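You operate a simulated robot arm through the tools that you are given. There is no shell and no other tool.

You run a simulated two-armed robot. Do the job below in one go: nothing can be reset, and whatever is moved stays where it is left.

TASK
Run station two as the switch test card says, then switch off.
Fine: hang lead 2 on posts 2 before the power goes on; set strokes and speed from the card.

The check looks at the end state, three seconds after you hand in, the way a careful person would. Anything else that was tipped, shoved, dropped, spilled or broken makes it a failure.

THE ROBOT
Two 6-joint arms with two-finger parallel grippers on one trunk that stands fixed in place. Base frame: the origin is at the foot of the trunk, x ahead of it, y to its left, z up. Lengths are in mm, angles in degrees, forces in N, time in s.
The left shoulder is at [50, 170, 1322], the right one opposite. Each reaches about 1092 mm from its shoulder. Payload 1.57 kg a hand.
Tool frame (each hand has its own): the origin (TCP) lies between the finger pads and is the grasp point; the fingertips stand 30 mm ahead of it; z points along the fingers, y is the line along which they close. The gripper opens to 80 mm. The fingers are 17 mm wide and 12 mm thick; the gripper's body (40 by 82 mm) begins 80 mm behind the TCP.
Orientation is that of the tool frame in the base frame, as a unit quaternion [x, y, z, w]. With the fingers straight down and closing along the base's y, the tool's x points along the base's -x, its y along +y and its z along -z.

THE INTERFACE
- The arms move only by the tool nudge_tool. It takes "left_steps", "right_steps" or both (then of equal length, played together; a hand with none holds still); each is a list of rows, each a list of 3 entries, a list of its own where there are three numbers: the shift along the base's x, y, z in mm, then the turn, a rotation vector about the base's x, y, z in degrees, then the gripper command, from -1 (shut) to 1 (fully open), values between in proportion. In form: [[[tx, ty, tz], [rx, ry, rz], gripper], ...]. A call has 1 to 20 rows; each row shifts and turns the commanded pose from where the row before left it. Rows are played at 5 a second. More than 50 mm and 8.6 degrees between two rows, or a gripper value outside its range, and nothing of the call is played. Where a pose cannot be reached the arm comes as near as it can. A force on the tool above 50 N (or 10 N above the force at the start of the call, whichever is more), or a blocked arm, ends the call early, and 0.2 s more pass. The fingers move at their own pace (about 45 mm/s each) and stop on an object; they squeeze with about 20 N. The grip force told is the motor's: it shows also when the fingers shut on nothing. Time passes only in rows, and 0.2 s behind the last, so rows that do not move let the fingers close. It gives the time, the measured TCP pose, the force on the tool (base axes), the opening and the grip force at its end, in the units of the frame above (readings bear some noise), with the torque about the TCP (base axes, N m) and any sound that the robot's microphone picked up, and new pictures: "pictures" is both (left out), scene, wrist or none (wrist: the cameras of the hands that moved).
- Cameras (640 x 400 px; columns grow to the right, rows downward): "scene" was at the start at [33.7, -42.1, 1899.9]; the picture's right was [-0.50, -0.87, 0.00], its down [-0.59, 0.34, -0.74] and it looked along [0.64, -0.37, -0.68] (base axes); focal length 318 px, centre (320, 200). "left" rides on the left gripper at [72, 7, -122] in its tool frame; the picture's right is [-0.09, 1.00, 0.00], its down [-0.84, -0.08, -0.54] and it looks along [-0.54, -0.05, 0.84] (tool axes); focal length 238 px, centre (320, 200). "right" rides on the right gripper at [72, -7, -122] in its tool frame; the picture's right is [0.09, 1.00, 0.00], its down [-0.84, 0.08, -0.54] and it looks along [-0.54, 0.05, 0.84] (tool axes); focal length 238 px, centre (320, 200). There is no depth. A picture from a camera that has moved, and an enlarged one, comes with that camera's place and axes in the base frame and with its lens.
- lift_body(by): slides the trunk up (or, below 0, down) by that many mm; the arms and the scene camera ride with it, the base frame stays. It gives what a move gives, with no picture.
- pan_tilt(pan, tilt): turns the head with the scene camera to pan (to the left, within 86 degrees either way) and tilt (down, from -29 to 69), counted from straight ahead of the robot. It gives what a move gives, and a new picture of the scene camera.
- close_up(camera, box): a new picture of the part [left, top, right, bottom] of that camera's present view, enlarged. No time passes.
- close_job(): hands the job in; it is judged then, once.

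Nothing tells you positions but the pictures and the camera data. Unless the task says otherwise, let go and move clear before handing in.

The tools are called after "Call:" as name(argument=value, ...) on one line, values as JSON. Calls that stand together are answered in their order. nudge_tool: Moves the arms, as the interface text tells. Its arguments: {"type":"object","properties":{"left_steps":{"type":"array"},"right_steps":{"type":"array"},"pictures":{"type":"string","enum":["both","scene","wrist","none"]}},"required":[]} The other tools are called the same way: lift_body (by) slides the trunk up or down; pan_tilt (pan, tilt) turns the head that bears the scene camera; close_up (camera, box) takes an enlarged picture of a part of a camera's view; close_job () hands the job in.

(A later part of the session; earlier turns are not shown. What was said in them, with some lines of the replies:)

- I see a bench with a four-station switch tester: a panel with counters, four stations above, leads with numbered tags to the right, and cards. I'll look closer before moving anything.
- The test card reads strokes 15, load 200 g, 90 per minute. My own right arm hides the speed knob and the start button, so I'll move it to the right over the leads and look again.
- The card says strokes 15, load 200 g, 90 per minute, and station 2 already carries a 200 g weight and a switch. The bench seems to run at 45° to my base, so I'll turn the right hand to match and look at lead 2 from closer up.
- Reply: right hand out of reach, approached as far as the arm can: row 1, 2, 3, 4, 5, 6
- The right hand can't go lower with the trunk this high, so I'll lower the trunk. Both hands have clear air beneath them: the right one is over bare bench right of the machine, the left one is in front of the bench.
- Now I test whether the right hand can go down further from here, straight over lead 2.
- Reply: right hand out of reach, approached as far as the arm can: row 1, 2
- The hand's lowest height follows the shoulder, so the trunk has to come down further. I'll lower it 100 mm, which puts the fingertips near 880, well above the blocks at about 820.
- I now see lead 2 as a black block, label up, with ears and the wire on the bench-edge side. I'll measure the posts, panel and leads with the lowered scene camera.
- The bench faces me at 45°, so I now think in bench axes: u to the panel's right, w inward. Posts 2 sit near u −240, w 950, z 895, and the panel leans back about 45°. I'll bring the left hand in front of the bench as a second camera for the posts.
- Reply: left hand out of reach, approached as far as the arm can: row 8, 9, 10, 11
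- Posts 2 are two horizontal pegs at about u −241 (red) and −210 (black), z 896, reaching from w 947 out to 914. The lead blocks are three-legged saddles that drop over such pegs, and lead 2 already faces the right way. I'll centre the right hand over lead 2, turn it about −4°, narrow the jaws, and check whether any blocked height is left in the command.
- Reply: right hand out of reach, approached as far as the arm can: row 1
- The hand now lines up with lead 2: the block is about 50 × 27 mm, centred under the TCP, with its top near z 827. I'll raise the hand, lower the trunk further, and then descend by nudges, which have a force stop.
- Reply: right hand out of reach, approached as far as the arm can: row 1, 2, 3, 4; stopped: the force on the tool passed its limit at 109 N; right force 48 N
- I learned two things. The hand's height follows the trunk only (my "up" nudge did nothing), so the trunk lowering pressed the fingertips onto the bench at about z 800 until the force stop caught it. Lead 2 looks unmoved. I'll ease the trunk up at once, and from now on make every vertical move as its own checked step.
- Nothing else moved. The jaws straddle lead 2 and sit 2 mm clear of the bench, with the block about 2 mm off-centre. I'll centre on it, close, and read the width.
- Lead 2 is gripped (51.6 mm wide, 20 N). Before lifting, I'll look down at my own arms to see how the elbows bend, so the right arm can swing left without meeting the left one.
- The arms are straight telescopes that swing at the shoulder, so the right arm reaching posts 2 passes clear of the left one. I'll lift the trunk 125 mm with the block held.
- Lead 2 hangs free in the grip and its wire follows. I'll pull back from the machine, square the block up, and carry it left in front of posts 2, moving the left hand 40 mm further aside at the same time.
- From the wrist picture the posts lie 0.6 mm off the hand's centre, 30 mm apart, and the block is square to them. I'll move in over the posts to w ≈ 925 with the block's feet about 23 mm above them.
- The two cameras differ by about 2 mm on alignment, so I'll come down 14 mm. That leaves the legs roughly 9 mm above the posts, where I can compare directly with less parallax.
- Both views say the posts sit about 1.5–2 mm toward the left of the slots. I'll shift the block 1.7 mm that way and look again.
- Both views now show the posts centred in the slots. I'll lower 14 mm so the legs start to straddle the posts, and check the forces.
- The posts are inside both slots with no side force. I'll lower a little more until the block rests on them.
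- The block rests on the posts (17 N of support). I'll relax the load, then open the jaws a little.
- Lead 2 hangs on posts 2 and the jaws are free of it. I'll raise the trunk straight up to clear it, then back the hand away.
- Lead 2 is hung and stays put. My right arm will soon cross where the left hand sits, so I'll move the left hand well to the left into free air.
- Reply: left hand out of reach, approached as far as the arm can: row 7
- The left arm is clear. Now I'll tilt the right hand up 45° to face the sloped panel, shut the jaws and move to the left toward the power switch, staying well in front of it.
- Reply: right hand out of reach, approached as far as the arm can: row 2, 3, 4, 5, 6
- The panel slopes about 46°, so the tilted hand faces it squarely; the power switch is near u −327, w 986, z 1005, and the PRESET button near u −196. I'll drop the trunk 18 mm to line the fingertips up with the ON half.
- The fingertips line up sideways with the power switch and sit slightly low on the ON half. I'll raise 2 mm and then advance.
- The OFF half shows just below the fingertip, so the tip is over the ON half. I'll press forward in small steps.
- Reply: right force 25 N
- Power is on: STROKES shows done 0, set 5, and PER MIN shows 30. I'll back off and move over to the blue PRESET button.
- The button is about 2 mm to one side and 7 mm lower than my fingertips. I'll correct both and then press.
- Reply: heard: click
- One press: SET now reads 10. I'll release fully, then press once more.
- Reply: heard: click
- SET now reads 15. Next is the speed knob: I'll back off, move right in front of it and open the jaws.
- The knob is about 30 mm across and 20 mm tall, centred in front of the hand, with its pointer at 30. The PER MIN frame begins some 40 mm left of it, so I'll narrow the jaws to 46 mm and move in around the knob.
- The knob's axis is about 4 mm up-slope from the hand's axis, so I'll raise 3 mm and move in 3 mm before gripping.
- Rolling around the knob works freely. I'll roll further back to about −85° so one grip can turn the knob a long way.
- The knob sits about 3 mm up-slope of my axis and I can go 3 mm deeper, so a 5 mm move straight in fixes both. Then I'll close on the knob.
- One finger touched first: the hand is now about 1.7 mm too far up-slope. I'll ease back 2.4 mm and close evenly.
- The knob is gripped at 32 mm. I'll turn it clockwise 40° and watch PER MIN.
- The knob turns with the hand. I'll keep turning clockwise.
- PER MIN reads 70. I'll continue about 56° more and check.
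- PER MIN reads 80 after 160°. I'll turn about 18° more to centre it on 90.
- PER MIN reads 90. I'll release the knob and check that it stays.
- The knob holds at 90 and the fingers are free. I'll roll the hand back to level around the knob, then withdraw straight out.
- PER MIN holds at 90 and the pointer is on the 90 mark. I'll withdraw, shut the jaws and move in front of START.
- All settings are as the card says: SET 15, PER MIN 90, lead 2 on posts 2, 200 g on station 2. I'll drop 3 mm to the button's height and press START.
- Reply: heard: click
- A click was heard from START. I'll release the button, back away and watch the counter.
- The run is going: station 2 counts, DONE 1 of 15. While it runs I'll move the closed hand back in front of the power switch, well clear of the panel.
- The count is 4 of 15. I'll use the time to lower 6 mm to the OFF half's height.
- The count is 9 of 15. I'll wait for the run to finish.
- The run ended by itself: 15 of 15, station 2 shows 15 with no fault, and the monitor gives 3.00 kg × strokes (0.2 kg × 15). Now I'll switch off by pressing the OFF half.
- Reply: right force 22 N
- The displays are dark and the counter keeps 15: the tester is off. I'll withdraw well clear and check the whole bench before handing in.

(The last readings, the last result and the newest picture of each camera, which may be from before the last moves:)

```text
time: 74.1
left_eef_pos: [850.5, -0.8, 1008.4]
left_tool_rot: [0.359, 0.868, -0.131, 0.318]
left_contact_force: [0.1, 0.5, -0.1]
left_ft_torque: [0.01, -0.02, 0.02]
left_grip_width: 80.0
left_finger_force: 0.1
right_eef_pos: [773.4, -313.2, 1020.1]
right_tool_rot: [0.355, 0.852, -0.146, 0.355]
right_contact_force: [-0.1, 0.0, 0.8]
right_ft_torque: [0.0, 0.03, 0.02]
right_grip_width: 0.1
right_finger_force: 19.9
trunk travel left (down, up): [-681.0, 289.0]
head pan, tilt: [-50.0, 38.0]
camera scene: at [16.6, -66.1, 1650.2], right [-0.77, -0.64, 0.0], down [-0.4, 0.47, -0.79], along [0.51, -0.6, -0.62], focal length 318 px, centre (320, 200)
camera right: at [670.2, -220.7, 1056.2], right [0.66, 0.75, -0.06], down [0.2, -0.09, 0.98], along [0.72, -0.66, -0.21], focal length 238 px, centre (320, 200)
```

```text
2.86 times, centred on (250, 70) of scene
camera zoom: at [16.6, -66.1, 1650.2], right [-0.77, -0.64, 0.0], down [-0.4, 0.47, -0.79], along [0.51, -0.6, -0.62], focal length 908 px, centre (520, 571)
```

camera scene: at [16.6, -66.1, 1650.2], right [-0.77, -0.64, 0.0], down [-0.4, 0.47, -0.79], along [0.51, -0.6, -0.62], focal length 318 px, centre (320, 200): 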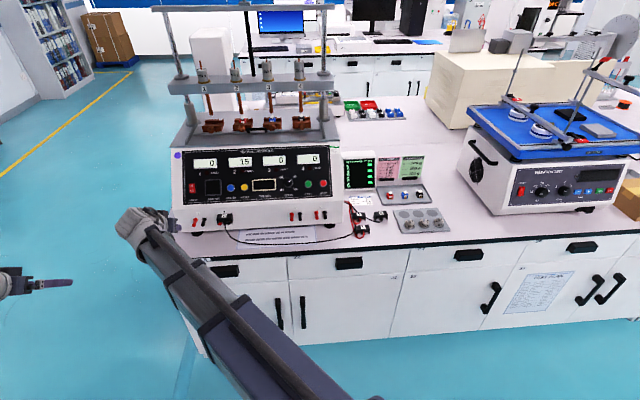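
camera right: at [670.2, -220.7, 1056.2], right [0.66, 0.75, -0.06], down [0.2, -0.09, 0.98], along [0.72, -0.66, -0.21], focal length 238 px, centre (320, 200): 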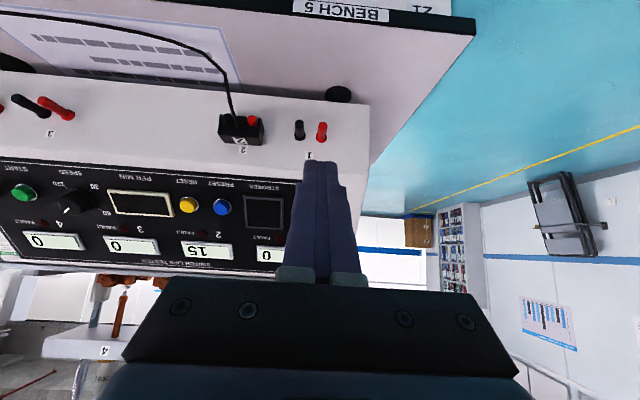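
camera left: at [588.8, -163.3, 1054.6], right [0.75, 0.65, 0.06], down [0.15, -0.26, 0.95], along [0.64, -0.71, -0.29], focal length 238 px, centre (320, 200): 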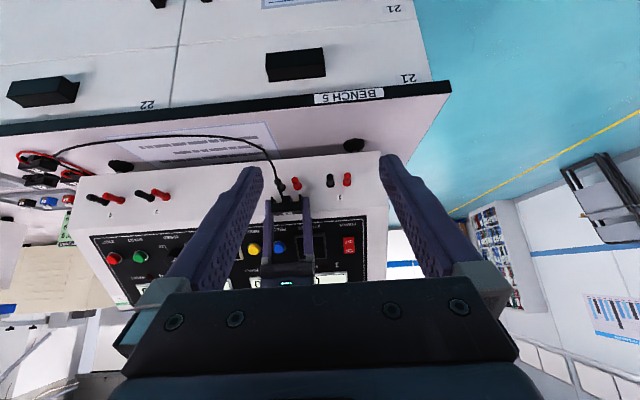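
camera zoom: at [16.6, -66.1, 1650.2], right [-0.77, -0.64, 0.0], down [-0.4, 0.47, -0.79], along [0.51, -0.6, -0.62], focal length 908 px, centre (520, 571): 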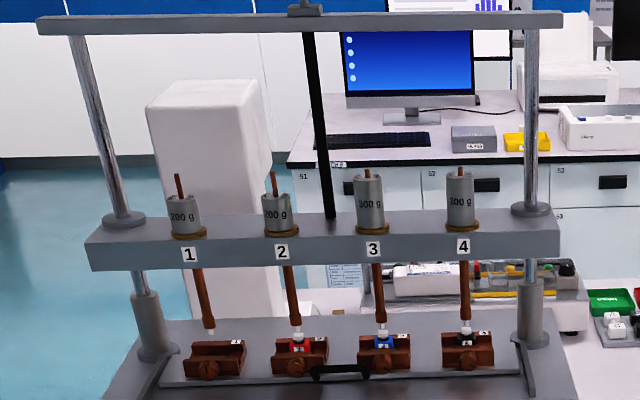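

Station 2 shows 15, no fault lamp is lit, the displays are dark with the switch off, and lead 2 still hangs on posts 2. The other leads, weights, switches and cards are where they were. Both hands are clear, so I'm handing in.

Call:
close_job()

```text
The job is handed in.
```

I ran station 2 to the switch test card and switched the tester off. The job is handed in, but I haven't seen the check's verdict.

- **Lead:** lead 2 was on posts 2 before the power went on, and it is still hanging there.
- **Settings:** I set 15 strokes and 90 per minute. Station 2 already carried 200 g, so I left the weights alone.
- **Result:** the run stopped by itself at 15 of 15 with no fault lamp, and the station 2 counter reads 15. The monitor showed 3.00 kg × strokes for station 2, which matches 0.2 kg × 15.
- **Power:** the panel displays are dark, with the speed knob left at 90.

Early on, while I was lowering the trunk, the right fingertips pressed onto the bench beside lead 2. The force limit stopped it at 109 N. I saw no sign that anything had moved or been damaged, and the final pictures show the other leads, weights, switches and cards in place.
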